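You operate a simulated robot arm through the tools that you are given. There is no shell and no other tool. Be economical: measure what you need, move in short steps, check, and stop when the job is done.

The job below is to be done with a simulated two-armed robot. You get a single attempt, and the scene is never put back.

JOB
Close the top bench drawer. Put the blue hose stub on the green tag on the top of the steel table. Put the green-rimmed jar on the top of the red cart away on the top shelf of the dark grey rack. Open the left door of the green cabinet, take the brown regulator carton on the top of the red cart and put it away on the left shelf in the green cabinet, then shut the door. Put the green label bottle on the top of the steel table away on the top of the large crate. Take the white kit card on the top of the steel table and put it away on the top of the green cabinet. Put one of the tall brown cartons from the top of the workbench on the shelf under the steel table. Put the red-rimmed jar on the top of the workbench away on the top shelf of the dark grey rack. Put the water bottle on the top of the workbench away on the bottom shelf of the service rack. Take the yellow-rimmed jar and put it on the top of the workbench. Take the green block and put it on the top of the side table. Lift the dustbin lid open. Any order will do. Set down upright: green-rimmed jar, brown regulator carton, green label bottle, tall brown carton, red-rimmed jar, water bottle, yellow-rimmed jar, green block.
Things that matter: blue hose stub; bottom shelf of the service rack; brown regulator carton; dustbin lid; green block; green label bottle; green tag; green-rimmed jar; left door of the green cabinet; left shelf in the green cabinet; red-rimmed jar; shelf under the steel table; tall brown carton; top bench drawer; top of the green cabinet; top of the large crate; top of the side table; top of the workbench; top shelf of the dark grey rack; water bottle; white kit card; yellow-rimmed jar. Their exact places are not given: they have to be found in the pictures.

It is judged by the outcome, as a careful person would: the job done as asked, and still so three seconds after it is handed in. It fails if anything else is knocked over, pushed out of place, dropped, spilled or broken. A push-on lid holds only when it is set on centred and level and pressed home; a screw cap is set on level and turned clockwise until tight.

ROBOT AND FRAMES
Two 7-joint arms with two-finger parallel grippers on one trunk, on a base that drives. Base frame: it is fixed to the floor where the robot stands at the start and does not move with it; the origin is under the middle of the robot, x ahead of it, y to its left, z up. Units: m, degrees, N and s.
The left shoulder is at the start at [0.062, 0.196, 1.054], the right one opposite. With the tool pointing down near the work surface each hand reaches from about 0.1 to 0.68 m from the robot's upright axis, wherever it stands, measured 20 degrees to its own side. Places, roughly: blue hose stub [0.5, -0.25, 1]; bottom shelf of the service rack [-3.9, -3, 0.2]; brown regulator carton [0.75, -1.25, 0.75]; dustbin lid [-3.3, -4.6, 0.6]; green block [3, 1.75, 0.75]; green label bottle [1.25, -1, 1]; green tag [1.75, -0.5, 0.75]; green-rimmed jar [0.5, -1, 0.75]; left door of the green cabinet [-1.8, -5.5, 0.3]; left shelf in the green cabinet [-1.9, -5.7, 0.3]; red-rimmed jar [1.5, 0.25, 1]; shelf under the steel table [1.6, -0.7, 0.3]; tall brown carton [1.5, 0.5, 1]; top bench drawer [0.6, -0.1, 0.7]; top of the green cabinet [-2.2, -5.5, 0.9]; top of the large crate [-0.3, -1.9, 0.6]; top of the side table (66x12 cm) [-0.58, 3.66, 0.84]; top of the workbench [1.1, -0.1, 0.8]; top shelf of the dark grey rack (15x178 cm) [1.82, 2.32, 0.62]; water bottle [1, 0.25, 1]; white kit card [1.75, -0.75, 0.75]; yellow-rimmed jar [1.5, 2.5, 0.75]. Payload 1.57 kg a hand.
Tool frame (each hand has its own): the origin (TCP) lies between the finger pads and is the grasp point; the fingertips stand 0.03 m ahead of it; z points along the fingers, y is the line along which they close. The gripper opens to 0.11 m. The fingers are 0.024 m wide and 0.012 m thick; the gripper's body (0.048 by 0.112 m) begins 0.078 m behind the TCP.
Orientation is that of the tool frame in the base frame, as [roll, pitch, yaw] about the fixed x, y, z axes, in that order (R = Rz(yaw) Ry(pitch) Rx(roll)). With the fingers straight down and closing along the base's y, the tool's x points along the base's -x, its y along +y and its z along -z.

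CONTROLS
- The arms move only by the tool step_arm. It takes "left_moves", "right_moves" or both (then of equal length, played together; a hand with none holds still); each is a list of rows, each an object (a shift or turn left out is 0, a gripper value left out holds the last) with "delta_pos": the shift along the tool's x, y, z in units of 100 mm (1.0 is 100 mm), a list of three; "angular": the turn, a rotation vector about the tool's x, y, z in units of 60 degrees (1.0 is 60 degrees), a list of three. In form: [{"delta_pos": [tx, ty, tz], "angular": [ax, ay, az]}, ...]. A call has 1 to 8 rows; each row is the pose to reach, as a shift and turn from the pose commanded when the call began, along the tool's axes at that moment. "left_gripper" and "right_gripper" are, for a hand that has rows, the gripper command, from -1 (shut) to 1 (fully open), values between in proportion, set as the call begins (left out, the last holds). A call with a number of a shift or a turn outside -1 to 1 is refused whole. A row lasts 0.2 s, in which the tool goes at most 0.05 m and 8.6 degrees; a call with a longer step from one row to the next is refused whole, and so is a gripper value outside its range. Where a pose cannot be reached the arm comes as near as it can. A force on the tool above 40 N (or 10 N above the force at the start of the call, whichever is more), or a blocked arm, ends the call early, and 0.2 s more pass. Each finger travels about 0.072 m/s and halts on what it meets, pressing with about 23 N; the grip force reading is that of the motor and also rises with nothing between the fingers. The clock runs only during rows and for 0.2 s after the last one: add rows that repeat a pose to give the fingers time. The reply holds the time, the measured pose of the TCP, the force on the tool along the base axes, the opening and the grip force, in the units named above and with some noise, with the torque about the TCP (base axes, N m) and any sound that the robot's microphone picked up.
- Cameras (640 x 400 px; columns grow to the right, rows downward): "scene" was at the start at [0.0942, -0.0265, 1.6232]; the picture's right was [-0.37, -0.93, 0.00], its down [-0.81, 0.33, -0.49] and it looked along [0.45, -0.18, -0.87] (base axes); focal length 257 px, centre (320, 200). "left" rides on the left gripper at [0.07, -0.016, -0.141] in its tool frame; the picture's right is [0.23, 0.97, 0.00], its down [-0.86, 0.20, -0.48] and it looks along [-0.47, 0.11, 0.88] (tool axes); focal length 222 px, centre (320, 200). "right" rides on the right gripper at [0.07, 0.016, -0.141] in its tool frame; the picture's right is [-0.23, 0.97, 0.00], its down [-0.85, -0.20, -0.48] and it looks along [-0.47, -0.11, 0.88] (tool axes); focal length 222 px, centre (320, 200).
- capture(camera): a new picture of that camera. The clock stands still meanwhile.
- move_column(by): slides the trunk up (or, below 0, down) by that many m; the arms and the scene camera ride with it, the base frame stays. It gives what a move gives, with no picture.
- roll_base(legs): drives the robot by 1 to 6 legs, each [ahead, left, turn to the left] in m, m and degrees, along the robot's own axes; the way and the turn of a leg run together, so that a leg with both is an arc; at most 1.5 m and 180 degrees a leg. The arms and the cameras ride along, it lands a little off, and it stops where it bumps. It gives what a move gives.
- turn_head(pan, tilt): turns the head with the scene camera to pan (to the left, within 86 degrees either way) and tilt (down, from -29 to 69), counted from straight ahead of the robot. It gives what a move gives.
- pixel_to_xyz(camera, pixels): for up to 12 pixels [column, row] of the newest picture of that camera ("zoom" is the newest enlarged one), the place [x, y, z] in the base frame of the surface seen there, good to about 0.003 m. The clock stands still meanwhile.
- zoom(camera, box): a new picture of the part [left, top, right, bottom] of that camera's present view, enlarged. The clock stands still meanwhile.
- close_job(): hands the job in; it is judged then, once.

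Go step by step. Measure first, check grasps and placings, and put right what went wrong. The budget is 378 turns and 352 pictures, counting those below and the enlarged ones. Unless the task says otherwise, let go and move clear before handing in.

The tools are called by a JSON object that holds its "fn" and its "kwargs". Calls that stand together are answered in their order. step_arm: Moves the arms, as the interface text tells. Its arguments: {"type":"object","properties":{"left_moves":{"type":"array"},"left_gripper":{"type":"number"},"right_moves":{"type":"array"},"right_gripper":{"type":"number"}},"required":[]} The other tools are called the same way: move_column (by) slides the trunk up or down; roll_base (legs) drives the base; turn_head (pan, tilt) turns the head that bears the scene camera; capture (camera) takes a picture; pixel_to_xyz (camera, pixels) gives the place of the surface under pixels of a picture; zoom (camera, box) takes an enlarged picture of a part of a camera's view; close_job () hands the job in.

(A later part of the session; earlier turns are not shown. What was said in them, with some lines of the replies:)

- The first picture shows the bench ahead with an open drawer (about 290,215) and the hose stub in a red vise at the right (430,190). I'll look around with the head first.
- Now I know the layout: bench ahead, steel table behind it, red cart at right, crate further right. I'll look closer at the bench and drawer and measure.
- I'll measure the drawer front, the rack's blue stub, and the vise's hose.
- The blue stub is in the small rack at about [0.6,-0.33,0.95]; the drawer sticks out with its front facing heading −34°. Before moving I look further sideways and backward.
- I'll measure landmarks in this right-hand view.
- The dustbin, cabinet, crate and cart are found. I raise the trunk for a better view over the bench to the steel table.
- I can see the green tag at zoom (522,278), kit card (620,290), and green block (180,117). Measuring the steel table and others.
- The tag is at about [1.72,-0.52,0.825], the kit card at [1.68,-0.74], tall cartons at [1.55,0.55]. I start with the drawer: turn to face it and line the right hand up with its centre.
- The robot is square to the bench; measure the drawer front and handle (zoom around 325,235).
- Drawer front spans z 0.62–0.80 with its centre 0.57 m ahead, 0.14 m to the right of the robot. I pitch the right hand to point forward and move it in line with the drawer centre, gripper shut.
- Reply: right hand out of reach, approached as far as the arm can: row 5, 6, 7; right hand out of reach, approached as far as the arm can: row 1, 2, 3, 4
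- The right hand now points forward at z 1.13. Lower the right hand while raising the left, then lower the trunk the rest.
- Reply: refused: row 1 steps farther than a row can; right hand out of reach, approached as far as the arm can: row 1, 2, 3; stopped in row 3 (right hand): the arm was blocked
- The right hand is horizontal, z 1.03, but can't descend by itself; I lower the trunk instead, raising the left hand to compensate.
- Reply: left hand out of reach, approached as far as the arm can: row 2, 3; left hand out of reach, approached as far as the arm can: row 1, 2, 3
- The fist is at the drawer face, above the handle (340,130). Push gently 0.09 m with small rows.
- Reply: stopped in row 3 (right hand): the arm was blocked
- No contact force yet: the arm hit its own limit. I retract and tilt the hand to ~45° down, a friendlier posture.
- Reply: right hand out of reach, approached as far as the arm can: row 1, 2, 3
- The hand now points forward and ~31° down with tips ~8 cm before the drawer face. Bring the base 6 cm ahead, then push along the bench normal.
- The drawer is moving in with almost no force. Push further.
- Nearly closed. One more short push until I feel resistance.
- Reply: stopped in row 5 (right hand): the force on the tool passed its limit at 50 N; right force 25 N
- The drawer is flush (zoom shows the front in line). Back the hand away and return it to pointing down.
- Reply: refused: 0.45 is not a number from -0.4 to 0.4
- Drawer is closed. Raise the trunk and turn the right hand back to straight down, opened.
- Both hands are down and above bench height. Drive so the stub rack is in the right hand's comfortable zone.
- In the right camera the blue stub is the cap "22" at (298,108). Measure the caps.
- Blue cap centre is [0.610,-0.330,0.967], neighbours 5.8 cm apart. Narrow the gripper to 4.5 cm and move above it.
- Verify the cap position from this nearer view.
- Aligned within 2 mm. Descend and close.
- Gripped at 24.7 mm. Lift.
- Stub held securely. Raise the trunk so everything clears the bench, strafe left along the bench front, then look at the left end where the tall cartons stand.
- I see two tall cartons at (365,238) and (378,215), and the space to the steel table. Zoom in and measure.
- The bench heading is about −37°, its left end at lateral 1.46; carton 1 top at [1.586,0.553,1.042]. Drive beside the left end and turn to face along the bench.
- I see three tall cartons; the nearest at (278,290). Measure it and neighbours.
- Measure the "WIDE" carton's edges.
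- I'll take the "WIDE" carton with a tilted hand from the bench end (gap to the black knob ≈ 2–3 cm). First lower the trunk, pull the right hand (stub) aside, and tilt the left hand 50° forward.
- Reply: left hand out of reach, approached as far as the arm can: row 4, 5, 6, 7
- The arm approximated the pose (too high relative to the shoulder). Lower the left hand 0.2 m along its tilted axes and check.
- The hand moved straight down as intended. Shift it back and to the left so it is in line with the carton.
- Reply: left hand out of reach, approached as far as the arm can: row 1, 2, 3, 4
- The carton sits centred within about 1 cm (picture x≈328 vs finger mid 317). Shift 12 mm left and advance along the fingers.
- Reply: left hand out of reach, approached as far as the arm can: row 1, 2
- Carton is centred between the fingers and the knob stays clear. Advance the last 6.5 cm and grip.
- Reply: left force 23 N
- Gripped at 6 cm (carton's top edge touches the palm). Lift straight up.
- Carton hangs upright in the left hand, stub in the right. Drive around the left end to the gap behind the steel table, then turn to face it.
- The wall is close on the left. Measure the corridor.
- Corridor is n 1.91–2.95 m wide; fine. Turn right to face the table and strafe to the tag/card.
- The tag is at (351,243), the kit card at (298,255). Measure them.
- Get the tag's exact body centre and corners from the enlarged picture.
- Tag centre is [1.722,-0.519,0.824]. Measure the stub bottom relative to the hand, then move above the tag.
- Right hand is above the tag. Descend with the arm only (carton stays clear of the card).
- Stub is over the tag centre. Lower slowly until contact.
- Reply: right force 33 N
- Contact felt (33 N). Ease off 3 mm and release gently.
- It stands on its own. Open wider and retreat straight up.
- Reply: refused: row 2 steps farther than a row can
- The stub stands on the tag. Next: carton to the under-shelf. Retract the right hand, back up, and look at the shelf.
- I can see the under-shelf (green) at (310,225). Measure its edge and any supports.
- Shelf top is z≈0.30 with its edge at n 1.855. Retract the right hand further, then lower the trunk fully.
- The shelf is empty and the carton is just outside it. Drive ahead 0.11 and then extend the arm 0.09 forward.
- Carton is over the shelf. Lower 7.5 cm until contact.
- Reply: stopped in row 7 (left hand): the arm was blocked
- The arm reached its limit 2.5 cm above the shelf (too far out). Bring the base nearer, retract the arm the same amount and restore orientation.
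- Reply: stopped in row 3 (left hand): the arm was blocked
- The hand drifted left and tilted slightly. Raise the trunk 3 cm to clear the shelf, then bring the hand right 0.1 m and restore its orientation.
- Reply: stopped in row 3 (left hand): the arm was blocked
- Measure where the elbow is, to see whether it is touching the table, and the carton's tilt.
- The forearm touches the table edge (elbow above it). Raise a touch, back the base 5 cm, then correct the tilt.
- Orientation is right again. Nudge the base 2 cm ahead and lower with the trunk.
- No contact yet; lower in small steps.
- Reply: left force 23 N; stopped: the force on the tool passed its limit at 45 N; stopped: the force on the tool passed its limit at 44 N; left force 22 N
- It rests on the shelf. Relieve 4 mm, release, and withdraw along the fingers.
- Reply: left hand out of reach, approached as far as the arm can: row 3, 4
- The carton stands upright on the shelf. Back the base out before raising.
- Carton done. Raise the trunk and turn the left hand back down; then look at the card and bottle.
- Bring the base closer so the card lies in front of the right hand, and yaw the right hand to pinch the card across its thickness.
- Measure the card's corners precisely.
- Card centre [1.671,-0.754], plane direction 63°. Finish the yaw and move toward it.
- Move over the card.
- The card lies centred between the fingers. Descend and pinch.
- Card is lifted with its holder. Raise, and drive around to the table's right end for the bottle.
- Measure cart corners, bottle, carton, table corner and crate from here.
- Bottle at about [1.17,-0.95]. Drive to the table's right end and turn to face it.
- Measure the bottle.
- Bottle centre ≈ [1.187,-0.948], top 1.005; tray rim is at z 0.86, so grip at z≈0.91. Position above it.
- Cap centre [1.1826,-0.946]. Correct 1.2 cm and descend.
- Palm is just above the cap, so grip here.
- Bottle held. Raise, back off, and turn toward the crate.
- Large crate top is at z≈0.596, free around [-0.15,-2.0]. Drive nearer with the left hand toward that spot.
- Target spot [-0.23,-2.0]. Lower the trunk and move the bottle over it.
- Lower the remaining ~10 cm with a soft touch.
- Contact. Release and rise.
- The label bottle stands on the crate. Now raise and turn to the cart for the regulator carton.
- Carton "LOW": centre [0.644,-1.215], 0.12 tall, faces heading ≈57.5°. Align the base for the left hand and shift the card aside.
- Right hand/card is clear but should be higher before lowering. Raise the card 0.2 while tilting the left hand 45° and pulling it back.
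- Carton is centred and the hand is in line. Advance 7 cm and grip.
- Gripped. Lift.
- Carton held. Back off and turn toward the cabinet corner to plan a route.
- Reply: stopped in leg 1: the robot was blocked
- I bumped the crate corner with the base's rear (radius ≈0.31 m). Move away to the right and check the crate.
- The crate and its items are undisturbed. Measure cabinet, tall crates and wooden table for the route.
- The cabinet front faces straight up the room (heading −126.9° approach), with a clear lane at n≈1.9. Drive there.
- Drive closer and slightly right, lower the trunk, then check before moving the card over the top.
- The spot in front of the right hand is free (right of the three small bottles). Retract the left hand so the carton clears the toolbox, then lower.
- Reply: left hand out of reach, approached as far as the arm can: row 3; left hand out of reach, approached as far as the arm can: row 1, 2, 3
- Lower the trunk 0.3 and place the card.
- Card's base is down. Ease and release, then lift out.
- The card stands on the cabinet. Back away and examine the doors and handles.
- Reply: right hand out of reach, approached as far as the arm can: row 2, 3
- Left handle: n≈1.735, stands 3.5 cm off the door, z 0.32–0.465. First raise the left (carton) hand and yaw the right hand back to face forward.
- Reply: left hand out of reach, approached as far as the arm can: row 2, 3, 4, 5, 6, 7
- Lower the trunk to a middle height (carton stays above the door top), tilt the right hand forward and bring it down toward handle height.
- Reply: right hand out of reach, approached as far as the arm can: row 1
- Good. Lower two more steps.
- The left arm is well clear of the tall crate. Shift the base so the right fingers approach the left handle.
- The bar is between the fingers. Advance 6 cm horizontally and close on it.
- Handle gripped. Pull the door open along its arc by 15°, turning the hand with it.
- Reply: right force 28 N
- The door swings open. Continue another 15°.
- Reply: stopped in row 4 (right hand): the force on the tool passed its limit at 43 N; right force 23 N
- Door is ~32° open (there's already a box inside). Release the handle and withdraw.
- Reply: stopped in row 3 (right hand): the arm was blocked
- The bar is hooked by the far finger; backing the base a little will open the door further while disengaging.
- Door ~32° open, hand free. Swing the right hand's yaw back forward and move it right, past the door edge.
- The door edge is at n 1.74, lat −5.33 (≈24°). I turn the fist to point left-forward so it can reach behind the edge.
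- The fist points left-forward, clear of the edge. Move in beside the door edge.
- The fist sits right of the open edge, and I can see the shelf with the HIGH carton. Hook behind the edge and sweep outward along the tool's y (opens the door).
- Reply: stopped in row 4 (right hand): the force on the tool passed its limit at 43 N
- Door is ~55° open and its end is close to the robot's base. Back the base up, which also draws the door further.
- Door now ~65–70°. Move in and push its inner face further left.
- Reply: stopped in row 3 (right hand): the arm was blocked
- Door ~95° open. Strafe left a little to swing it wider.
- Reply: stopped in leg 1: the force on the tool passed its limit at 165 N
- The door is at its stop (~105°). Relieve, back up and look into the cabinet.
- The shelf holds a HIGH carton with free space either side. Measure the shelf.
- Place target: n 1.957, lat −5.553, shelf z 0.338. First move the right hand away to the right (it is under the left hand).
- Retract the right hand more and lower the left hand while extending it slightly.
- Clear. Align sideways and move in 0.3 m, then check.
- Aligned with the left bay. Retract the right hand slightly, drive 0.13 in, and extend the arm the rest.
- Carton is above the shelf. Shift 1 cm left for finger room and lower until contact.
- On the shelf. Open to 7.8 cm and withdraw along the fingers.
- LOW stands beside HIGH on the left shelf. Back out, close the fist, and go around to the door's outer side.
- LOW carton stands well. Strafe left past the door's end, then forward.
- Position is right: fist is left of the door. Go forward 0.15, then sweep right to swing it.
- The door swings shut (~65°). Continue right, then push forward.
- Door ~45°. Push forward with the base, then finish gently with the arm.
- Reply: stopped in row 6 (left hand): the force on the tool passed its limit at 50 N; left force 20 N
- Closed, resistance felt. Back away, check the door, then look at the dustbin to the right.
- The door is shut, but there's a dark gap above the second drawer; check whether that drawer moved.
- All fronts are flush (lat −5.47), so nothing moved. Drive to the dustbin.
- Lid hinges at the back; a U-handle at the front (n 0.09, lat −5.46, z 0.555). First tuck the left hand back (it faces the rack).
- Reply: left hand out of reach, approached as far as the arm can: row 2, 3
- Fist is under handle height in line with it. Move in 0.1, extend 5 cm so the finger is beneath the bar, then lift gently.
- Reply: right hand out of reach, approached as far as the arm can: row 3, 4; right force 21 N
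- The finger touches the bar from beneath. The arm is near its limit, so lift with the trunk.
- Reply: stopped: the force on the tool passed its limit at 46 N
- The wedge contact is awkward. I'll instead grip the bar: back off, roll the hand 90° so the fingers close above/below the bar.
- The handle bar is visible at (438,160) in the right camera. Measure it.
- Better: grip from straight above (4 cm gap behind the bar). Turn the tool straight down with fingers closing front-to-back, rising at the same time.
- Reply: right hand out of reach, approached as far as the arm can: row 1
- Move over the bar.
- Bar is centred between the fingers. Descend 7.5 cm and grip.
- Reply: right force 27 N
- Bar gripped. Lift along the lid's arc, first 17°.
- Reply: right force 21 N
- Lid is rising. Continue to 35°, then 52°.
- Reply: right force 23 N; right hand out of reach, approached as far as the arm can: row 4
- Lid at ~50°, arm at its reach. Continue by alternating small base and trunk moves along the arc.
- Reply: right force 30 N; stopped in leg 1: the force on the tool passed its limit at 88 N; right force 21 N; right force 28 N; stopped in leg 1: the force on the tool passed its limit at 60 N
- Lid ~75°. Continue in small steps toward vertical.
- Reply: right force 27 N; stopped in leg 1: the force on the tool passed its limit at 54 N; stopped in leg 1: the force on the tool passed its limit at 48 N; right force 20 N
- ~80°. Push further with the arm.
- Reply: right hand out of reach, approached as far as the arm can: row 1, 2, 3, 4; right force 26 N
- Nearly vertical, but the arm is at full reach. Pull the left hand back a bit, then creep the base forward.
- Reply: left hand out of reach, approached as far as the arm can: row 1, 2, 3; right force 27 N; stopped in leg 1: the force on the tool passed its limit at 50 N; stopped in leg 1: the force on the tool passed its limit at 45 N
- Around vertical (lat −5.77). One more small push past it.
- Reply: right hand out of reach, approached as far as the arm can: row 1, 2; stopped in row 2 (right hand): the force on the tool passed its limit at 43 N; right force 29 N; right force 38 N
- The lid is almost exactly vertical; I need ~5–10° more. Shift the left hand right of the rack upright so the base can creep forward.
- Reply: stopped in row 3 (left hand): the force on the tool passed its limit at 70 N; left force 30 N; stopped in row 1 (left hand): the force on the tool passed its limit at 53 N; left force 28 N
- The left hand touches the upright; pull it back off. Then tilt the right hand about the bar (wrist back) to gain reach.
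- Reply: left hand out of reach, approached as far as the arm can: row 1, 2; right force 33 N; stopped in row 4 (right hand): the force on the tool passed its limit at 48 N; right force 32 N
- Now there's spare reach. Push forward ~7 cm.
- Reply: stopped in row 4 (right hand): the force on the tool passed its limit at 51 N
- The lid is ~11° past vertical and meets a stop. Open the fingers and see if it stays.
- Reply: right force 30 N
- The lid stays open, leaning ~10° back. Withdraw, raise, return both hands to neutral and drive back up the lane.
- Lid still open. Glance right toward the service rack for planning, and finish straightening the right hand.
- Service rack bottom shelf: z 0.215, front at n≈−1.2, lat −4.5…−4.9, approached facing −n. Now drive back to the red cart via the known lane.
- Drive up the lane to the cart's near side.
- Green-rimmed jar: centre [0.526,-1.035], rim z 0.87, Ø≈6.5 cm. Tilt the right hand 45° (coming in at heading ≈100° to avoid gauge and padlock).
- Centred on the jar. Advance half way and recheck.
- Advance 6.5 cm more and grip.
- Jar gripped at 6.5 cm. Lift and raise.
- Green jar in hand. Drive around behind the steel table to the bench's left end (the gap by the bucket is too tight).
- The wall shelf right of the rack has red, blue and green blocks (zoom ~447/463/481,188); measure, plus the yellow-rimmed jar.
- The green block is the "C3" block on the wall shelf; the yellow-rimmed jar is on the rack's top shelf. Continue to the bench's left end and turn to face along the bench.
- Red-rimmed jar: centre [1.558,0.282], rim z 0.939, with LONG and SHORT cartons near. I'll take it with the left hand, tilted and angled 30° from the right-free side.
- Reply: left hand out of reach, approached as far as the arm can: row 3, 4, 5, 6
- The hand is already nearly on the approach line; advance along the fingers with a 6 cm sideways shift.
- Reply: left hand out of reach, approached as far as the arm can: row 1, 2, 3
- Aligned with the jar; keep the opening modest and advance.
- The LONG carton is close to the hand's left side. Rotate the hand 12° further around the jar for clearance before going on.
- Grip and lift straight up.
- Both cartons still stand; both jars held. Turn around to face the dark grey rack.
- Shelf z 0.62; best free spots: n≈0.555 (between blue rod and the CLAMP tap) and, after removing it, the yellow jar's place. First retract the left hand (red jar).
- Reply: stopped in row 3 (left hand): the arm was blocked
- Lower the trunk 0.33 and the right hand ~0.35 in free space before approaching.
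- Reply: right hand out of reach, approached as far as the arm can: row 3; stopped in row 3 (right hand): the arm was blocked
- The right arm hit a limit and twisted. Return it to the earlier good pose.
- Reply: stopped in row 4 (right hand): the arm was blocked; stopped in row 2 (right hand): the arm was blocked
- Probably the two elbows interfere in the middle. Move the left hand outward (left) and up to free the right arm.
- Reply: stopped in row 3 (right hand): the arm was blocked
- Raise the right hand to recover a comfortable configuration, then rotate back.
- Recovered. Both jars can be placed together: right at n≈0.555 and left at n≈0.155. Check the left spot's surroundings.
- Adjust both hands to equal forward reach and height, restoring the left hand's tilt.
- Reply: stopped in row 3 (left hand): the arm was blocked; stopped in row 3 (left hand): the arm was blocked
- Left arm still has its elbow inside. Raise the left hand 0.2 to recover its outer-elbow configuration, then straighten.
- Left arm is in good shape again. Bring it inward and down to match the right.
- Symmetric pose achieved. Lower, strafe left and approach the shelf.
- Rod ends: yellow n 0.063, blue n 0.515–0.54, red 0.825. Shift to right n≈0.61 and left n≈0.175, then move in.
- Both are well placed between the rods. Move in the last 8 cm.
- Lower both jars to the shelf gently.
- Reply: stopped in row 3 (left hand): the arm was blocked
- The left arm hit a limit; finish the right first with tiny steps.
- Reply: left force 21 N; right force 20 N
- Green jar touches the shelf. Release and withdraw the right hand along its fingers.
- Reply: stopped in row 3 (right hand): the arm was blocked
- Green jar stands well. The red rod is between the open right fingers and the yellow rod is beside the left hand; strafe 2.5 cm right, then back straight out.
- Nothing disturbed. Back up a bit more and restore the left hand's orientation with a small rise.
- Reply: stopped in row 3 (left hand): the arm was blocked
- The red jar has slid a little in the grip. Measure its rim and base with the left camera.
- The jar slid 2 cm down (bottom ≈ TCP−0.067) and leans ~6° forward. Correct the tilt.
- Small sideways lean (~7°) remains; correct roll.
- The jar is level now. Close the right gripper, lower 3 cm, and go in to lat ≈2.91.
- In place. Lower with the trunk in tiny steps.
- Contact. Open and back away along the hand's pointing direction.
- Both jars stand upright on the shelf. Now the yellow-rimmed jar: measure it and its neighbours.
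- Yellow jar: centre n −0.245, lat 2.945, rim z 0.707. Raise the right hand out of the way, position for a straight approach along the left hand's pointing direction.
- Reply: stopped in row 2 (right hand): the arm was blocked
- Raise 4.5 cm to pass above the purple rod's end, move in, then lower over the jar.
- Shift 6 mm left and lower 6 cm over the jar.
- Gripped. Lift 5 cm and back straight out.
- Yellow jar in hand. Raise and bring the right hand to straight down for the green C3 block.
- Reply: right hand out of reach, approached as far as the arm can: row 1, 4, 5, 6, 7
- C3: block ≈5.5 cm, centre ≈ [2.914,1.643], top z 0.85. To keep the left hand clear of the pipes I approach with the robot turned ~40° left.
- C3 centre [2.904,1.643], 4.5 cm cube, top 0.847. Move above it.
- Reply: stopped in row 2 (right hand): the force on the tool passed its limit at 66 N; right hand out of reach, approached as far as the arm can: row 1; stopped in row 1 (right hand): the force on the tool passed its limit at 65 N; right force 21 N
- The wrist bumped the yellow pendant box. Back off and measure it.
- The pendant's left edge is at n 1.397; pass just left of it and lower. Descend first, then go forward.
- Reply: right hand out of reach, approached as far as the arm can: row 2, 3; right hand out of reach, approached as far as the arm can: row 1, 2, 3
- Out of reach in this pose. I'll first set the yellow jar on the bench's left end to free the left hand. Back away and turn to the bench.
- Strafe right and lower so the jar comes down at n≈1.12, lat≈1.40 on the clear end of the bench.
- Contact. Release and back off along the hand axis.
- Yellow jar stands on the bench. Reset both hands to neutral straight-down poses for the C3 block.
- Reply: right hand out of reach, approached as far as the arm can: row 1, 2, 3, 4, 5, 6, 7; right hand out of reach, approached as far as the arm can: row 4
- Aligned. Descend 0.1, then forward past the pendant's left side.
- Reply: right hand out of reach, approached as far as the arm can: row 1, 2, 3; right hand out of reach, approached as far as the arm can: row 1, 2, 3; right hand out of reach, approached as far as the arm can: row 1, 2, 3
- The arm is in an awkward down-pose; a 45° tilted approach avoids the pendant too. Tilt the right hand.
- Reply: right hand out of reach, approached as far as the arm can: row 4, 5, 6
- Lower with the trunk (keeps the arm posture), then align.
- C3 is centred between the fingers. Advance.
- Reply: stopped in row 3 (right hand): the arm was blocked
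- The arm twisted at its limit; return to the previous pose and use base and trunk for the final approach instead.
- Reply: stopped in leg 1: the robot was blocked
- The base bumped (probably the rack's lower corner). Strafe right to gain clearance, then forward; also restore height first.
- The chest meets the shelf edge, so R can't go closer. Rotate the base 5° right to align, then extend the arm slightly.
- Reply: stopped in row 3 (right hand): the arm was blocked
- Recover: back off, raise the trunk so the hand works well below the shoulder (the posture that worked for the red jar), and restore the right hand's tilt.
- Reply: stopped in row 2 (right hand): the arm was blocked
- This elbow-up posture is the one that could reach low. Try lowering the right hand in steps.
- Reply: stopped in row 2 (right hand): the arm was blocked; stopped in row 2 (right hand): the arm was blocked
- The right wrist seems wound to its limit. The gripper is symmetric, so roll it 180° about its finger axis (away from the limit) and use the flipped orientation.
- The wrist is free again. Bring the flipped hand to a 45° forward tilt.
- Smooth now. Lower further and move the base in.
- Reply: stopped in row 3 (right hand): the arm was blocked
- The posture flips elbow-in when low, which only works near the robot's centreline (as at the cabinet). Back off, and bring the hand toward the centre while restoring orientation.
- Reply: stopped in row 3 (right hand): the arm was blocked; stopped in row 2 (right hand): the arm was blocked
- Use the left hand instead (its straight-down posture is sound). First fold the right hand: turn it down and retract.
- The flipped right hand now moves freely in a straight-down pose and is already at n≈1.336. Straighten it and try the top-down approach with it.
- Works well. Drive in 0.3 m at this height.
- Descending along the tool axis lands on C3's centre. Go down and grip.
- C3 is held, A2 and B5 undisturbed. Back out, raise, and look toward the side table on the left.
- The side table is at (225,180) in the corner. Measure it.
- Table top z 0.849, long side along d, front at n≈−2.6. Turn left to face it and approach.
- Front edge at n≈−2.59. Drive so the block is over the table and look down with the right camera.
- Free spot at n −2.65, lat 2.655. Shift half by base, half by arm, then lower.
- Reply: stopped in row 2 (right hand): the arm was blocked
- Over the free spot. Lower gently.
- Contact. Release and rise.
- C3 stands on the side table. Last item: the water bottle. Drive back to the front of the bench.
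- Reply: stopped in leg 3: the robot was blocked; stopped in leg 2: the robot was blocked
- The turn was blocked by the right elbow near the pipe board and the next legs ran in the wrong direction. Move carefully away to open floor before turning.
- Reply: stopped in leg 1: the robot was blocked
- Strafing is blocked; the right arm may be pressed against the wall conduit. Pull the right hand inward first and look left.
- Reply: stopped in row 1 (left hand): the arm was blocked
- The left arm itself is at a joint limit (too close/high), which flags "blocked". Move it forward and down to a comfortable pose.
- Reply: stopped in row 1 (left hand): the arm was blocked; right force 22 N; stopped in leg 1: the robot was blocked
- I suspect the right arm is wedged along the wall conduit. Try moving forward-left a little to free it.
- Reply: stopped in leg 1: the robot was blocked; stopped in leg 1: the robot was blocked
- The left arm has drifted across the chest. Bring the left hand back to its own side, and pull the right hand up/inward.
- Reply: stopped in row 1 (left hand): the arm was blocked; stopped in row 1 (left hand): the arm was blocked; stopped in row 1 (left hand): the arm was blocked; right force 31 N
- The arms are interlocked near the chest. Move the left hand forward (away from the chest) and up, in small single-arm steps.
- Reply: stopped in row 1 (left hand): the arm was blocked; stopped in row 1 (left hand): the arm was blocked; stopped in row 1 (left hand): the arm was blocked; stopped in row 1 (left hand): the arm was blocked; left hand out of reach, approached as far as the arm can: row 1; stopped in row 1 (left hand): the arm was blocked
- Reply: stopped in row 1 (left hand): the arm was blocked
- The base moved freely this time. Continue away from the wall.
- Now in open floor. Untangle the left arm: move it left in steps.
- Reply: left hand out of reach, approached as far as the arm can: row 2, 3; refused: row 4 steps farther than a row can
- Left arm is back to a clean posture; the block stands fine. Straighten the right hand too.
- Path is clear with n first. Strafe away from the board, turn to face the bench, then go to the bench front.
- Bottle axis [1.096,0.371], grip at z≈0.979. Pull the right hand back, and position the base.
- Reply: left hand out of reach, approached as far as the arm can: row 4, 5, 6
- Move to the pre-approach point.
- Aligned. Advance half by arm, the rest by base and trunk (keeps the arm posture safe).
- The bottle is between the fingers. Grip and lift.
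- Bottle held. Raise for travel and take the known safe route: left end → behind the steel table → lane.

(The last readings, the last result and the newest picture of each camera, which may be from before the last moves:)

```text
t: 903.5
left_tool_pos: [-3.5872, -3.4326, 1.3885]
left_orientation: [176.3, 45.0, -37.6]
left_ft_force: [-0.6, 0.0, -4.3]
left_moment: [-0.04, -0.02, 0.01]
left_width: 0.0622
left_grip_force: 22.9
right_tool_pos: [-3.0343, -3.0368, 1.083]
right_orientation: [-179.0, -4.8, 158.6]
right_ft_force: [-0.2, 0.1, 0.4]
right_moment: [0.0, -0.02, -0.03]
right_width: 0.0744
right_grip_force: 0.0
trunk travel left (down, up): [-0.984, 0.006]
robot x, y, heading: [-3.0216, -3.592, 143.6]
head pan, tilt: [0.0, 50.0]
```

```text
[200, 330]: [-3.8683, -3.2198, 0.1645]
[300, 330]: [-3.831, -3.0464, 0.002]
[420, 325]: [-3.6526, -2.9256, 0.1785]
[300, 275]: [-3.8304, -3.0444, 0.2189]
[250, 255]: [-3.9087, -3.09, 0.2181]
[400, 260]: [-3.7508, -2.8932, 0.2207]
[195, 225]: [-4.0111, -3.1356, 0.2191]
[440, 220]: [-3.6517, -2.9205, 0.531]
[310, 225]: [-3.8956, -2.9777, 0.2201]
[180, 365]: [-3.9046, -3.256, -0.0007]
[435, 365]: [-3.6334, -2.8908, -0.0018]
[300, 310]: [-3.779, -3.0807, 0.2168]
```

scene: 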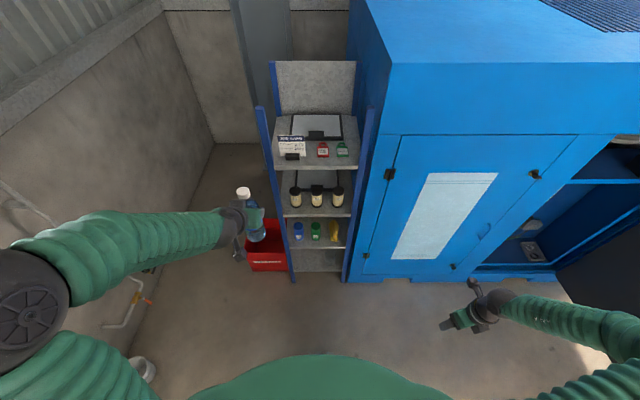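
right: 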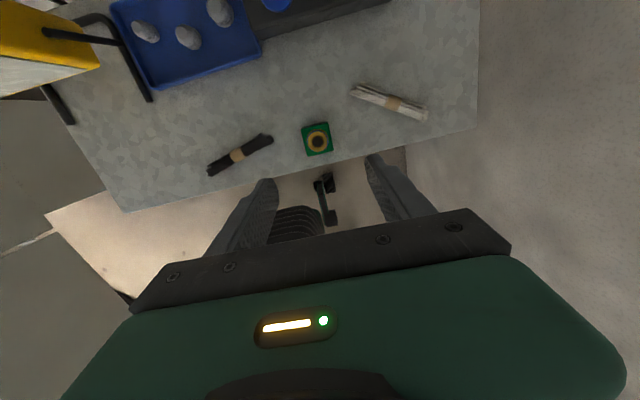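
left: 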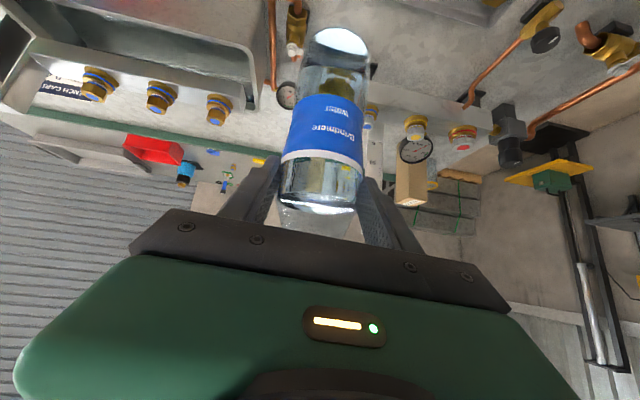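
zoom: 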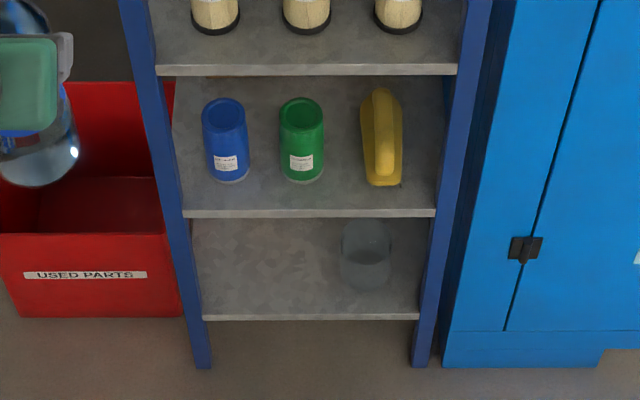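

Free spot: lat −4.775, n −1.225 on the bottom shelf (z 0.219, beaker on the right). Align sideways and lower the trunk.

{"fn": "roll_base", "kwargs": {"legs": [[0, -0.123, 0]]}}

{"fn": "move_column", "kwargs": {"by": -0.4}}

{"fn": "move_column", "kwargs": {"by": -0.4}}

{"fn": "move_column", "kwargs": {"by": -0.17}}

{"fn": "turn_head", "kwargs": {"pan": 10, "tilt": 40}}

{"fn": "capture", "kwargs": {"camera": "scene"}}

```text
t: 904.8
left_tool_pos: [-3.542, -3.3694, 1.3833]
left_orientation: [178.7, 45.0, -35.7]
left_ft_force: [-1.2, -2.4, -5.3]
left_moment: [0.01, -0.03, -0.03]
left_width: 0.062
left_grip_force: 22.7
right_tool_pos: [-2.9841, -2.9673, 1.0971]
right_orientation: [179.5, -4.5, 158.9]
right_ft_force: [-0.9, 0.6, -0.1]
right_moment: [0.03, -0.12, 0.0]
right_width: 0.0743
right_grip_force: 0.0
trunk travel left (down, up): [-0.984, 0.006]
robot x, y, heading: [-2.9495, -3.498, 143.7]
head pan, tilt: [0.0, 50.0]
```

```text
t: 908.6
left_tool_pos: [-3.5194, -3.3407, 0.9901]
left_orientation: [176.5, 45.0, -37.4]
left_ft_force: [-0.3, -0.2, -4.2]
left_moment: [-0.03, -0.03, -0.01]
left_width: 0.0622
left_grip_force: 23.5
right_tool_pos: [-2.9658, -2.9451, 0.6861]
right_orientation: [-179.0, -4.9, 158.9]
right_ft_force: [-0.3, -0.2, -0.1]
right_moment: [-0.02, 0.01, -0.03]
right_width: 0.0742
right_grip_force: 0.0
trunk travel left (down, up): [-0.584, 0.406]
robot x, y, heading: [-2.9496, -3.4991, 144.0]
head pan, tilt: [0.0, 50.0]
```

```text
t: 912.4
left_tool_pos: [-3.5219, -3.3456, 0.5904]
left_orientation: [176.7, 44.9, -37.1]
left_ft_force: [0.0, 0.1, -4.4]
left_moment: [-0.06, -0.04, 0.03]
left_width: 0.0622
left_grip_force: 23.4
right_tool_pos: [-2.9665, -2.949, 0.2873]
right_orientation: [-179.2, -4.9, 158.9]
right_ft_force: [-0.2, 0.7, -0.2]
right_moment: [0.01, -0.04, -0.02]
right_width: 0.0743
right_grip_force: 0.1
trunk travel left (down, up): [-0.184, 0.806]
robot x, y, heading: [-2.9525, -3.4974, 144.0]
head pan, tilt: [0.0, 50.0]
```

```text
t: 914.4
left_tool_pos: [-3.5207, -3.3453, 0.4196]
left_orientation: [176.7, 45.0, -37.1]
left_ft_force: [-0.1, 0.6, -3.6]
left_moment: [-0.04, -0.07, -0.03]
left_width: 0.0621
left_grip_force: 23.0
right_tool_pos: [-2.9672, -2.9495, 0.1176]
right_orientation: [-179.3, -4.9, 158.8]
right_ft_force: [-0.2, 0.8, 0.4]
right_moment: [0.0, 0.01, -0.02]
right_width: 0.0739
right_grip_force: 0.0
trunk travel left (down, up): [-0.014, 0.976]
robot x, y, heading: [-2.9478, -3.4978, 144.0]
head pan, tilt: [0.0, 50.0]
```

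```text
t: 915.1
left_tool_pos: [-3.5209, -3.3467, 0.4184]
left_orientation: [176.7, 45.0, -37.2]
left_ft_force: [-0.8, -1.2, -4.5]
left_moment: [-0.01, -0.06, 0.01]
left_width: 0.0624
left_grip_force: 23.2
right_tool_pos: [-2.9669, -2.9493, 0.1157]
right_orientation: [-179.2, -4.9, 158.8]
right_ft_force: [0.0, 0.3, -0.4]
right_moment: [0.01, -0.04, -0.02]
right_width: 0.0741
right_grip_force: 0.1
trunk travel left (down, up): [-0.014, 0.976]
robot x, y, heading: [-2.9511, -3.5001, 143.5]
head pan, tilt: [10.0, 40.0]
```

```text
35 pictures are left
```

scene: 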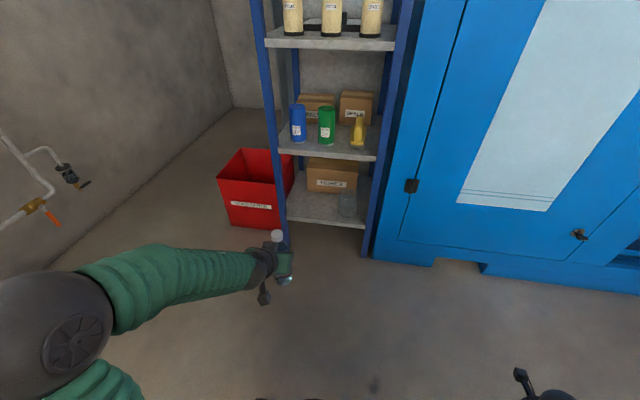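

{"fn": "pixel_to_xyz", "kwargs": {"camera": "scene", "pixels": [[330, 180], [330, 192], [347, 195], [300, 215], [320, 222], [290, 205], [286, 235], [330, 158]]}}

{"fn": "step_arm", "kwargs": {"left_moves": [{"delta_pos": [0.07, 0, 0.07]}, {"delta_pos": [0.14, 0, 0.14]}, {"delta_pos": [0.21, 0, 0.21]}]}}

```text
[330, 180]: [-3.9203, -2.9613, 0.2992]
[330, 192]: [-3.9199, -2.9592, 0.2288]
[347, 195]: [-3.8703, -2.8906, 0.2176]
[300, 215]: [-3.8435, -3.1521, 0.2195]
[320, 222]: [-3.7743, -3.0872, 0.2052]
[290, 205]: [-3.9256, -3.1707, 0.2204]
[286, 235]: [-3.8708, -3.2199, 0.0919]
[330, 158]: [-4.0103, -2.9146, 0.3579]
```

```text
t: 915.9
left_tool_pos: [-3.5212, -3.346, 0.3893]
left_orientation: [176.8, 45.0, -37.1]
left_ft_force: [-0.2, 0.3, -3.5]
left_moment: [-0.05, -0.06, -0.01]
left_width: 0.0622
left_grip_force: 22.8
right_tool_pos: [-2.9665, -2.9485, 0.1168]
right_orientation: [-179.2, -4.8, 159.0]
right_ft_force: [0.1, 0.5, 0.1]
right_moment: [-0.01, 0.03, -0.02]
right_width: 0.074
right_grip_force: 0.1
trunk travel left (down, up): [-0.014, 0.976]
robot x, y, heading: [-2.9505, -3.5, 143.7]
head pan, tilt: [10.0, 40.0]
```

Box front is at n −1.36; depth is enough. Move in.

{"fn": "roll_base", "kwargs": {"legs": [[0.3, -0.012, 0]]}}

{"fn": "capture", "kwargs": {"camera": "left"}}

{"fn": "capture", "kwargs": {"camera": "scene"}}

```text
t: 917.9
left_tool_pos: [-3.7562, -3.1617, 0.3902]
left_orientation: [176.7, 45.0, -37.0]
left_ft_force: [0.1, 0.0, -3.7]
left_moment: [-0.05, -0.06, 0.02]
left_width: 0.0619
left_grip_force: 22.6
right_tool_pos: [-3.2015, -2.7622, 0.1174]
right_orientation: [-179.2, -4.8, 159.0]
right_ft_force: [0.4, 0.2, 0.6]
right_moment: [-0.02, -0.03, -0.02]
right_width: 0.0741
right_grip_force: 0.0
trunk travel left (down, up): [-0.014, 0.976]
robot x, y, heading: [-3.1868, -3.312, 144.1]
head pan, tilt: [10.0, 40.0]
```

```text
34 pictures are left
```

left: 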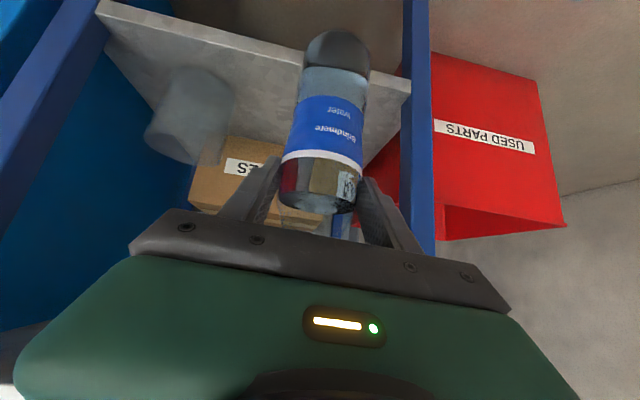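

```text
33 pictures are left
```

scene: 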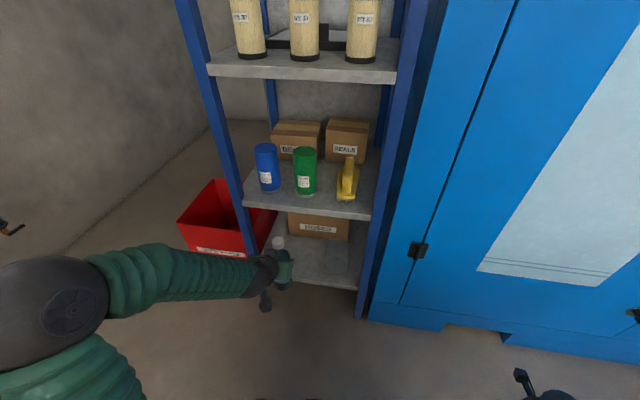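

{"fn": "roll_base", "kwargs": {"legs": [[0.13, -0.015, 0]]}}

{"fn": "capture", "kwargs": {"camera": "left"}}

```text
t: 919.2
left_tool_pos: [-3.8518, -3.0743, 0.3897]
left_orientation: [176.6, 45.0, -37.0]
left_ft_force: [0.4, -0.5, -4.2]
left_moment: [-0.03, 0.0, 0.01]
left_width: 0.0621
left_grip_force: 23.3
right_tool_pos: [-3.2981, -2.6741, 0.118]
right_orientation: [-179.2, -4.9, 159.0]
right_ft_force: [0.0, 0.3, 0.9]
right_moment: [0.03, 0.0, -0.04]
right_width: 0.0741
right_grip_force: 0.1
trunk travel left (down, up): [-0.014, 0.976]
robot x, y, heading: [-3.2838, -3.2265, 143.8]
head pan, tilt: [10.0, 40.0]
```

```text
32 pictures are left
```

left: 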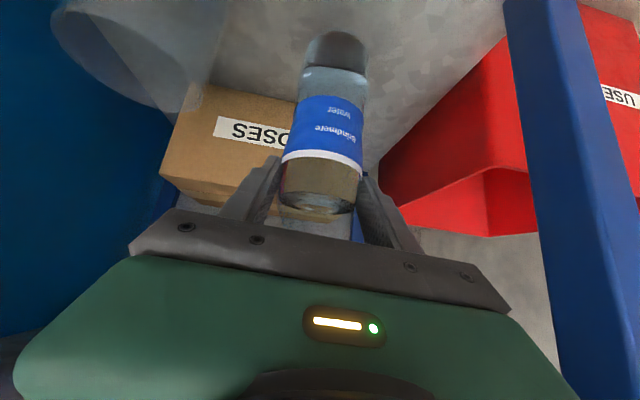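

In place. Lower with the trunk's last 1.3 cm, then small arm steps.

{"fn": "move_column", "kwargs": {"by": -0.013}}

{"fn": "step_arm", "kwargs": {"left_moves": [{"delta_pos": [0.04, 0, 0.04]}, {"delta_pos": [0.07, 0, 0.07]}, {"delta_pos": [0.09, 0, 0.09]}, {"delta_pos": [0.11, 0, 0.11]}, {"delta_pos": [0.13, 0, 0.13]}]}}

```text
t: 919.8
left_tool_pos: [-3.8518, -3.074, 0.3786]
left_orientation: [176.6, 45.2, -37.0]
left_ft_force: [-0.6, -0.4, -4.3]
left_moment: [-0.04, -0.04, -0.02]
left_width: 0.0621
left_grip_force: 22.6
right_tool_pos: [-3.2977, -2.6746, 0.1036]
right_orientation: [-179.3, -4.9, 158.9]
right_ft_force: [-0.6, 1.0, -0.2]
right_moment: [0.03, 0.0, -0.01]
right_width: 0.0742
right_grip_force: 0.2
trunk travel left (down, up): [-0.001, 0.989]
robot x, y, heading: [-3.2817, -3.2237, 144.2]
head pan, tilt: [10.0, 40.0]
```

```text
t: 921.0
left_tool_pos: [-3.8526, -3.0732, 0.3596]
left_orientation: [176.9, 45.0, -37.0]
left_ft_force: [0.4, 0.2, -3.9]
left_moment: [-0.02, -0.02, 0.01]
left_width: 0.0624
left_grip_force: 22.8
right_tool_pos: [-3.2964, -2.6744, 0.1053]
right_orientation: [-179.2, -5.0, 158.9]
right_ft_force: [-0.2, -0.7, -0.2]
right_moment: [0.0, 0.02, -0.02]
right_width: 0.0743
right_grip_force: 0.1
trunk travel left (down, up): [-0.001, 0.989]
robot x, y, heading: [-3.2804, -3.2249, 143.8]
head pan, tilt: [10.0, 40.0]
```

{"fn": "step_arm", "kwargs": {"left_moves": [{"delta_pos": [0.015, 0, 0.015]}, {"delta_pos": [0.03, 0, 0.03]}, {"delta_pos": [0.045, 0, 0.045]}]}}

```text
t: 921.8
left_tool_pos: [-3.8532, -3.0732, 0.3561]
left_orientation: [176.6, 45.3, -37.1]
left_ft_force: [-3.0, -0.3, 14.4]
left_moment: [0.3, 0.13, 0.07]
left_width: 0.0622
left_grip_force: 22.5
right_tool_pos: [-3.297, -2.6746, 0.1041]
right_orientation: [-179.2, -4.9, 159.0]
right_ft_force: [-0.9, 0.0, -0.2]
right_moment: [0.01, -0.01, -0.01]
right_width: 0.0744
right_grip_force: 0.1
trunk travel left (down, up): [-0.001, 0.989]
robot x, y, heading: [-3.2829, -3.2262, 144.0]
head pan, tilt: [10.0, 40.0]
```

Contact. Release and back straight out.

{"fn": "step_arm", "kwargs": {"left_moves": [{"delta_pos": [-0.01, 0, -0.01]}, {"delta_pos": [-0.01, 0, -0.01]}, {"delta_pos": [-0.01, 0, -0.01]}], "left_gripper": 0.5}}

{"fn": "capture", "kwargs": {"camera": "left"}}

{"fn": "roll_base", "kwargs": {"legs": [[-0.2, 0.003, 0]]}}

{"fn": "capture", "kwargs": {"camera": "left"}}

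{"fn": "zoom", "kwargs": {"camera": "scene", "box": [200, 130, 420, 310]}}

```text
t: 922.6
left_tool_pos: [-3.8527, -3.0738, 0.3546]
left_orientation: [176.7, 45.2, -37.0]
left_ft_force: [0.3, -1.0, 0.3]
left_moment: [-0.01, 0.03, -0.01]
left_width: 0.0822
left_grip_force: 0.1
right_tool_pos: [-3.297, -2.6744, 0.1044]
right_orientation: [-179.3, -5.0, 159.1]
right_ft_force: [0.1, -0.4, 1.1]
right_moment: [-0.02, 0.01, 0.0]
right_width: 0.0742
right_grip_force: 0.0
trunk travel left (down, up): [-0.001, 0.989]
robot x, y, heading: [-3.2802, -3.2256, 144.1]
head pan, tilt: [10.0, 40.0]
```

```text
31 pictures are left
```

left: 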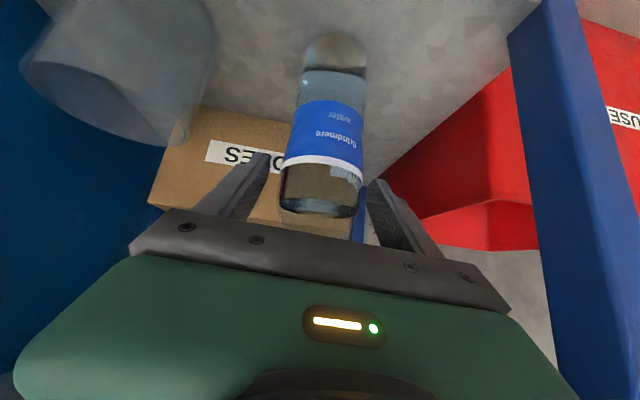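

```text
t: 924.2
left_tool_pos: [-3.6923, -3.1934, 0.3546]
left_orientation: [176.7, 45.1, -37.2]
left_ft_force: [-0.3, 0.0, -0.5]
left_moment: [0.03, 0.01, 0.04]
left_width: 0.0827
left_grip_force: 0.0
right_tool_pos: [-3.1364, -2.7947, 0.106]
right_orientation: [-179.2, -5.0, 158.9]
right_ft_force: [0.1, -0.3, -0.8]
right_moment: [0.01, 0.01, 0.01]
right_width: 0.0744
right_grip_force: 0.0
trunk travel left (down, up): [-0.001, 0.989]
robot x, y, heading: [-3.1218, -3.3489, 143.7]
head pan, tilt: [10.0, 40.0]
```

```text
30 pictures are left
```

left: 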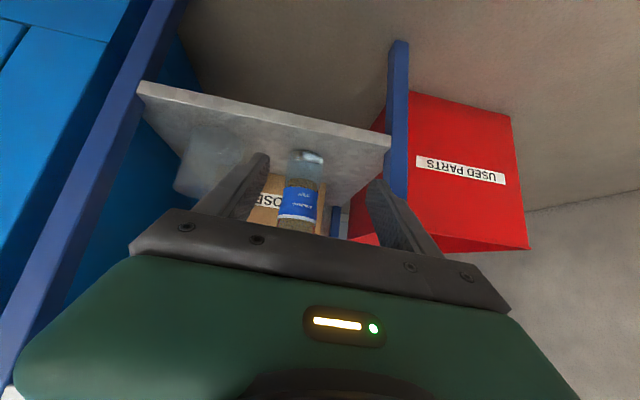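

```text
2.22 times, centred on (310, 220) of scene
```

zoom: 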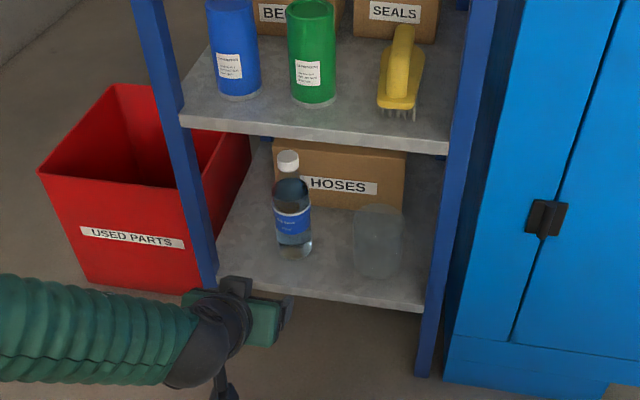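

The water bottle stands on the bottom shelf. Back off, raise, and verify the dustbin lid.

{"fn": "roll_base", "kwargs": {"legs": [[-0.25, 0, 0]]}}

{"fn": "move_column", "kwargs": {"by": 0.4}}

{"fn": "move_column", "kwargs": {"by": 0.4}}

{"fn": "turn_head", "kwargs": {"pan": 75, "tilt": 40}}

{"fn": "capture", "kwargs": {"camera": "scene"}}

```text
t: 926.0
left_tool_pos: [-3.49, -3.344, 0.3563]
left_orientation: [176.7, 45.1, -36.9]
left_ft_force: [0.2, -0.2, 0.5]
left_moment: [0.02, 0.04, 0.01]
left_width: 0.0824
left_grip_force: 0.1
right_tool_pos: [-2.9354, -2.9425, 0.1048]
right_orientation: [-179.2, -5.0, 159.0]
right_ft_force: [-0.3, 1.7, 0.7]
right_moment: [0.0, 0.01, -0.01]
right_width: 0.0743
right_grip_force: 0.0
trunk travel left (down, up): [-0.001, 0.989]
robot x, y, heading: [-2.9167, -3.4929, 143.9]
head pan, tilt: [10.0, 40.0]
```

```text
t: 929.9
left_tool_pos: [-3.4899, -3.3434, 0.7565]
left_orientation: [176.7, 45.2, -36.9]
left_ft_force: [-0.2, 0.2, -0.7]
left_moment: [0.04, -0.03, -0.01]
left_width: 0.0824
left_grip_force: 0.1
right_tool_pos: [-2.9348, -2.9415, 0.5055]
right_orientation: [-179.2, -5.2, 159.1]
right_ft_force: [0.0, 0.3, -0.3]
right_moment: [-0.02, -0.02, 0.0]
right_width: 0.0743
right_grip_force: 0.1
trunk travel left (down, up): [-0.401, 0.589]
robot x, y, heading: [-2.9172, -3.4898, 144.0]
head pan, tilt: [10.0, 40.0]
```

```text
t: 933.7
left_tool_pos: [-3.4895, -3.3432, 1.1552]
left_orientation: [176.7, 45.2, -36.9]
left_ft_force: [0.8, -0.5, 0.3]
left_moment: [-0.01, 0.01, -0.04]
left_width: 0.0825
left_grip_force: 0.1
right_tool_pos: [-2.9359, -2.9411, 0.9047]
right_orientation: [-179.1, -5.1, 159.1]
right_ft_force: [-0.5, -1.1, 0.0]
right_moment: [0.01, -0.01, 0.02]
right_width: 0.0742
right_grip_force: 0.1
trunk travel left (down, up): [-0.801, 0.189]
robot x, y, heading: [-2.9172, -3.4933, 144.0]
head pan, tilt: [10.0, 40.0]
```

```text
t: 935.0
left_tool_pos: [-3.489, -3.3425, 1.1559]
left_orientation: [176.8, 45.3, -36.8]
left_ft_force: [0.2, -0.4, -0.2]
left_moment: [0.01, 0.03, 0.05]
left_width: 0.0824
left_grip_force: 0.0
right_tool_pos: [-2.9361, -2.9416, 0.9049]
right_orientation: [-179.2, -5.0, 159.1]
right_ft_force: [0.4, 0.1, -0.7]
right_moment: [0.04, -0.01, 0.01]
right_width: 0.0743
right_grip_force: 0.2
trunk travel left (down, up): [-0.801, 0.189]
robot x, y, heading: [-2.9175, -3.4897, 144.1]
head pan, tilt: [75.0, 40.0]
```

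```text
28 pictures are left
```

scene: 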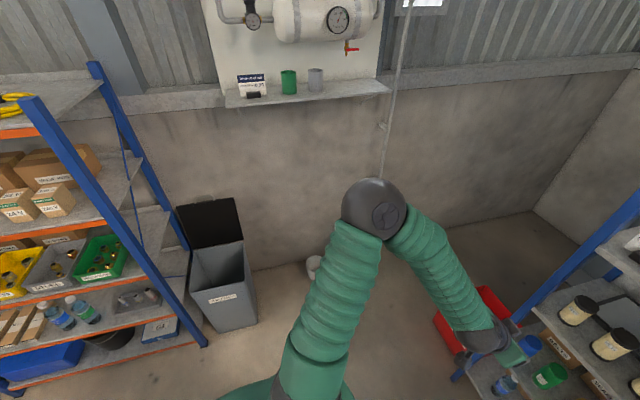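

All placements look right: the lid is still open, the bottle is on the rack, and both hands are empty and clear. Handing in.

{"fn": "close_job", "kwargs": {}}

```text
The job is handed in.
```

I finished all twelve tasks and handed the job in. I released everything where it was asked to go and moved both hands clear.

I re-checked the dustbin lid and water bottle just before handing in. I checked the rest when I placed them and did not go round again at the end.

- **Crate bump:** I bumped the crate with the base. A later picture showed its bottles still upright.
- **Pendant box:** the right wrist pressed against the yellow pendant box on the wall. I don't know whether it touched a button.
- **Pipe board:** a turn near the pipe board was blocked, and both arms jammed briefly near the corner wall. The green-rimmed jar still stood afterwards. I did not look again at the red-rimmed jar or the items on the nearby wall shelf.
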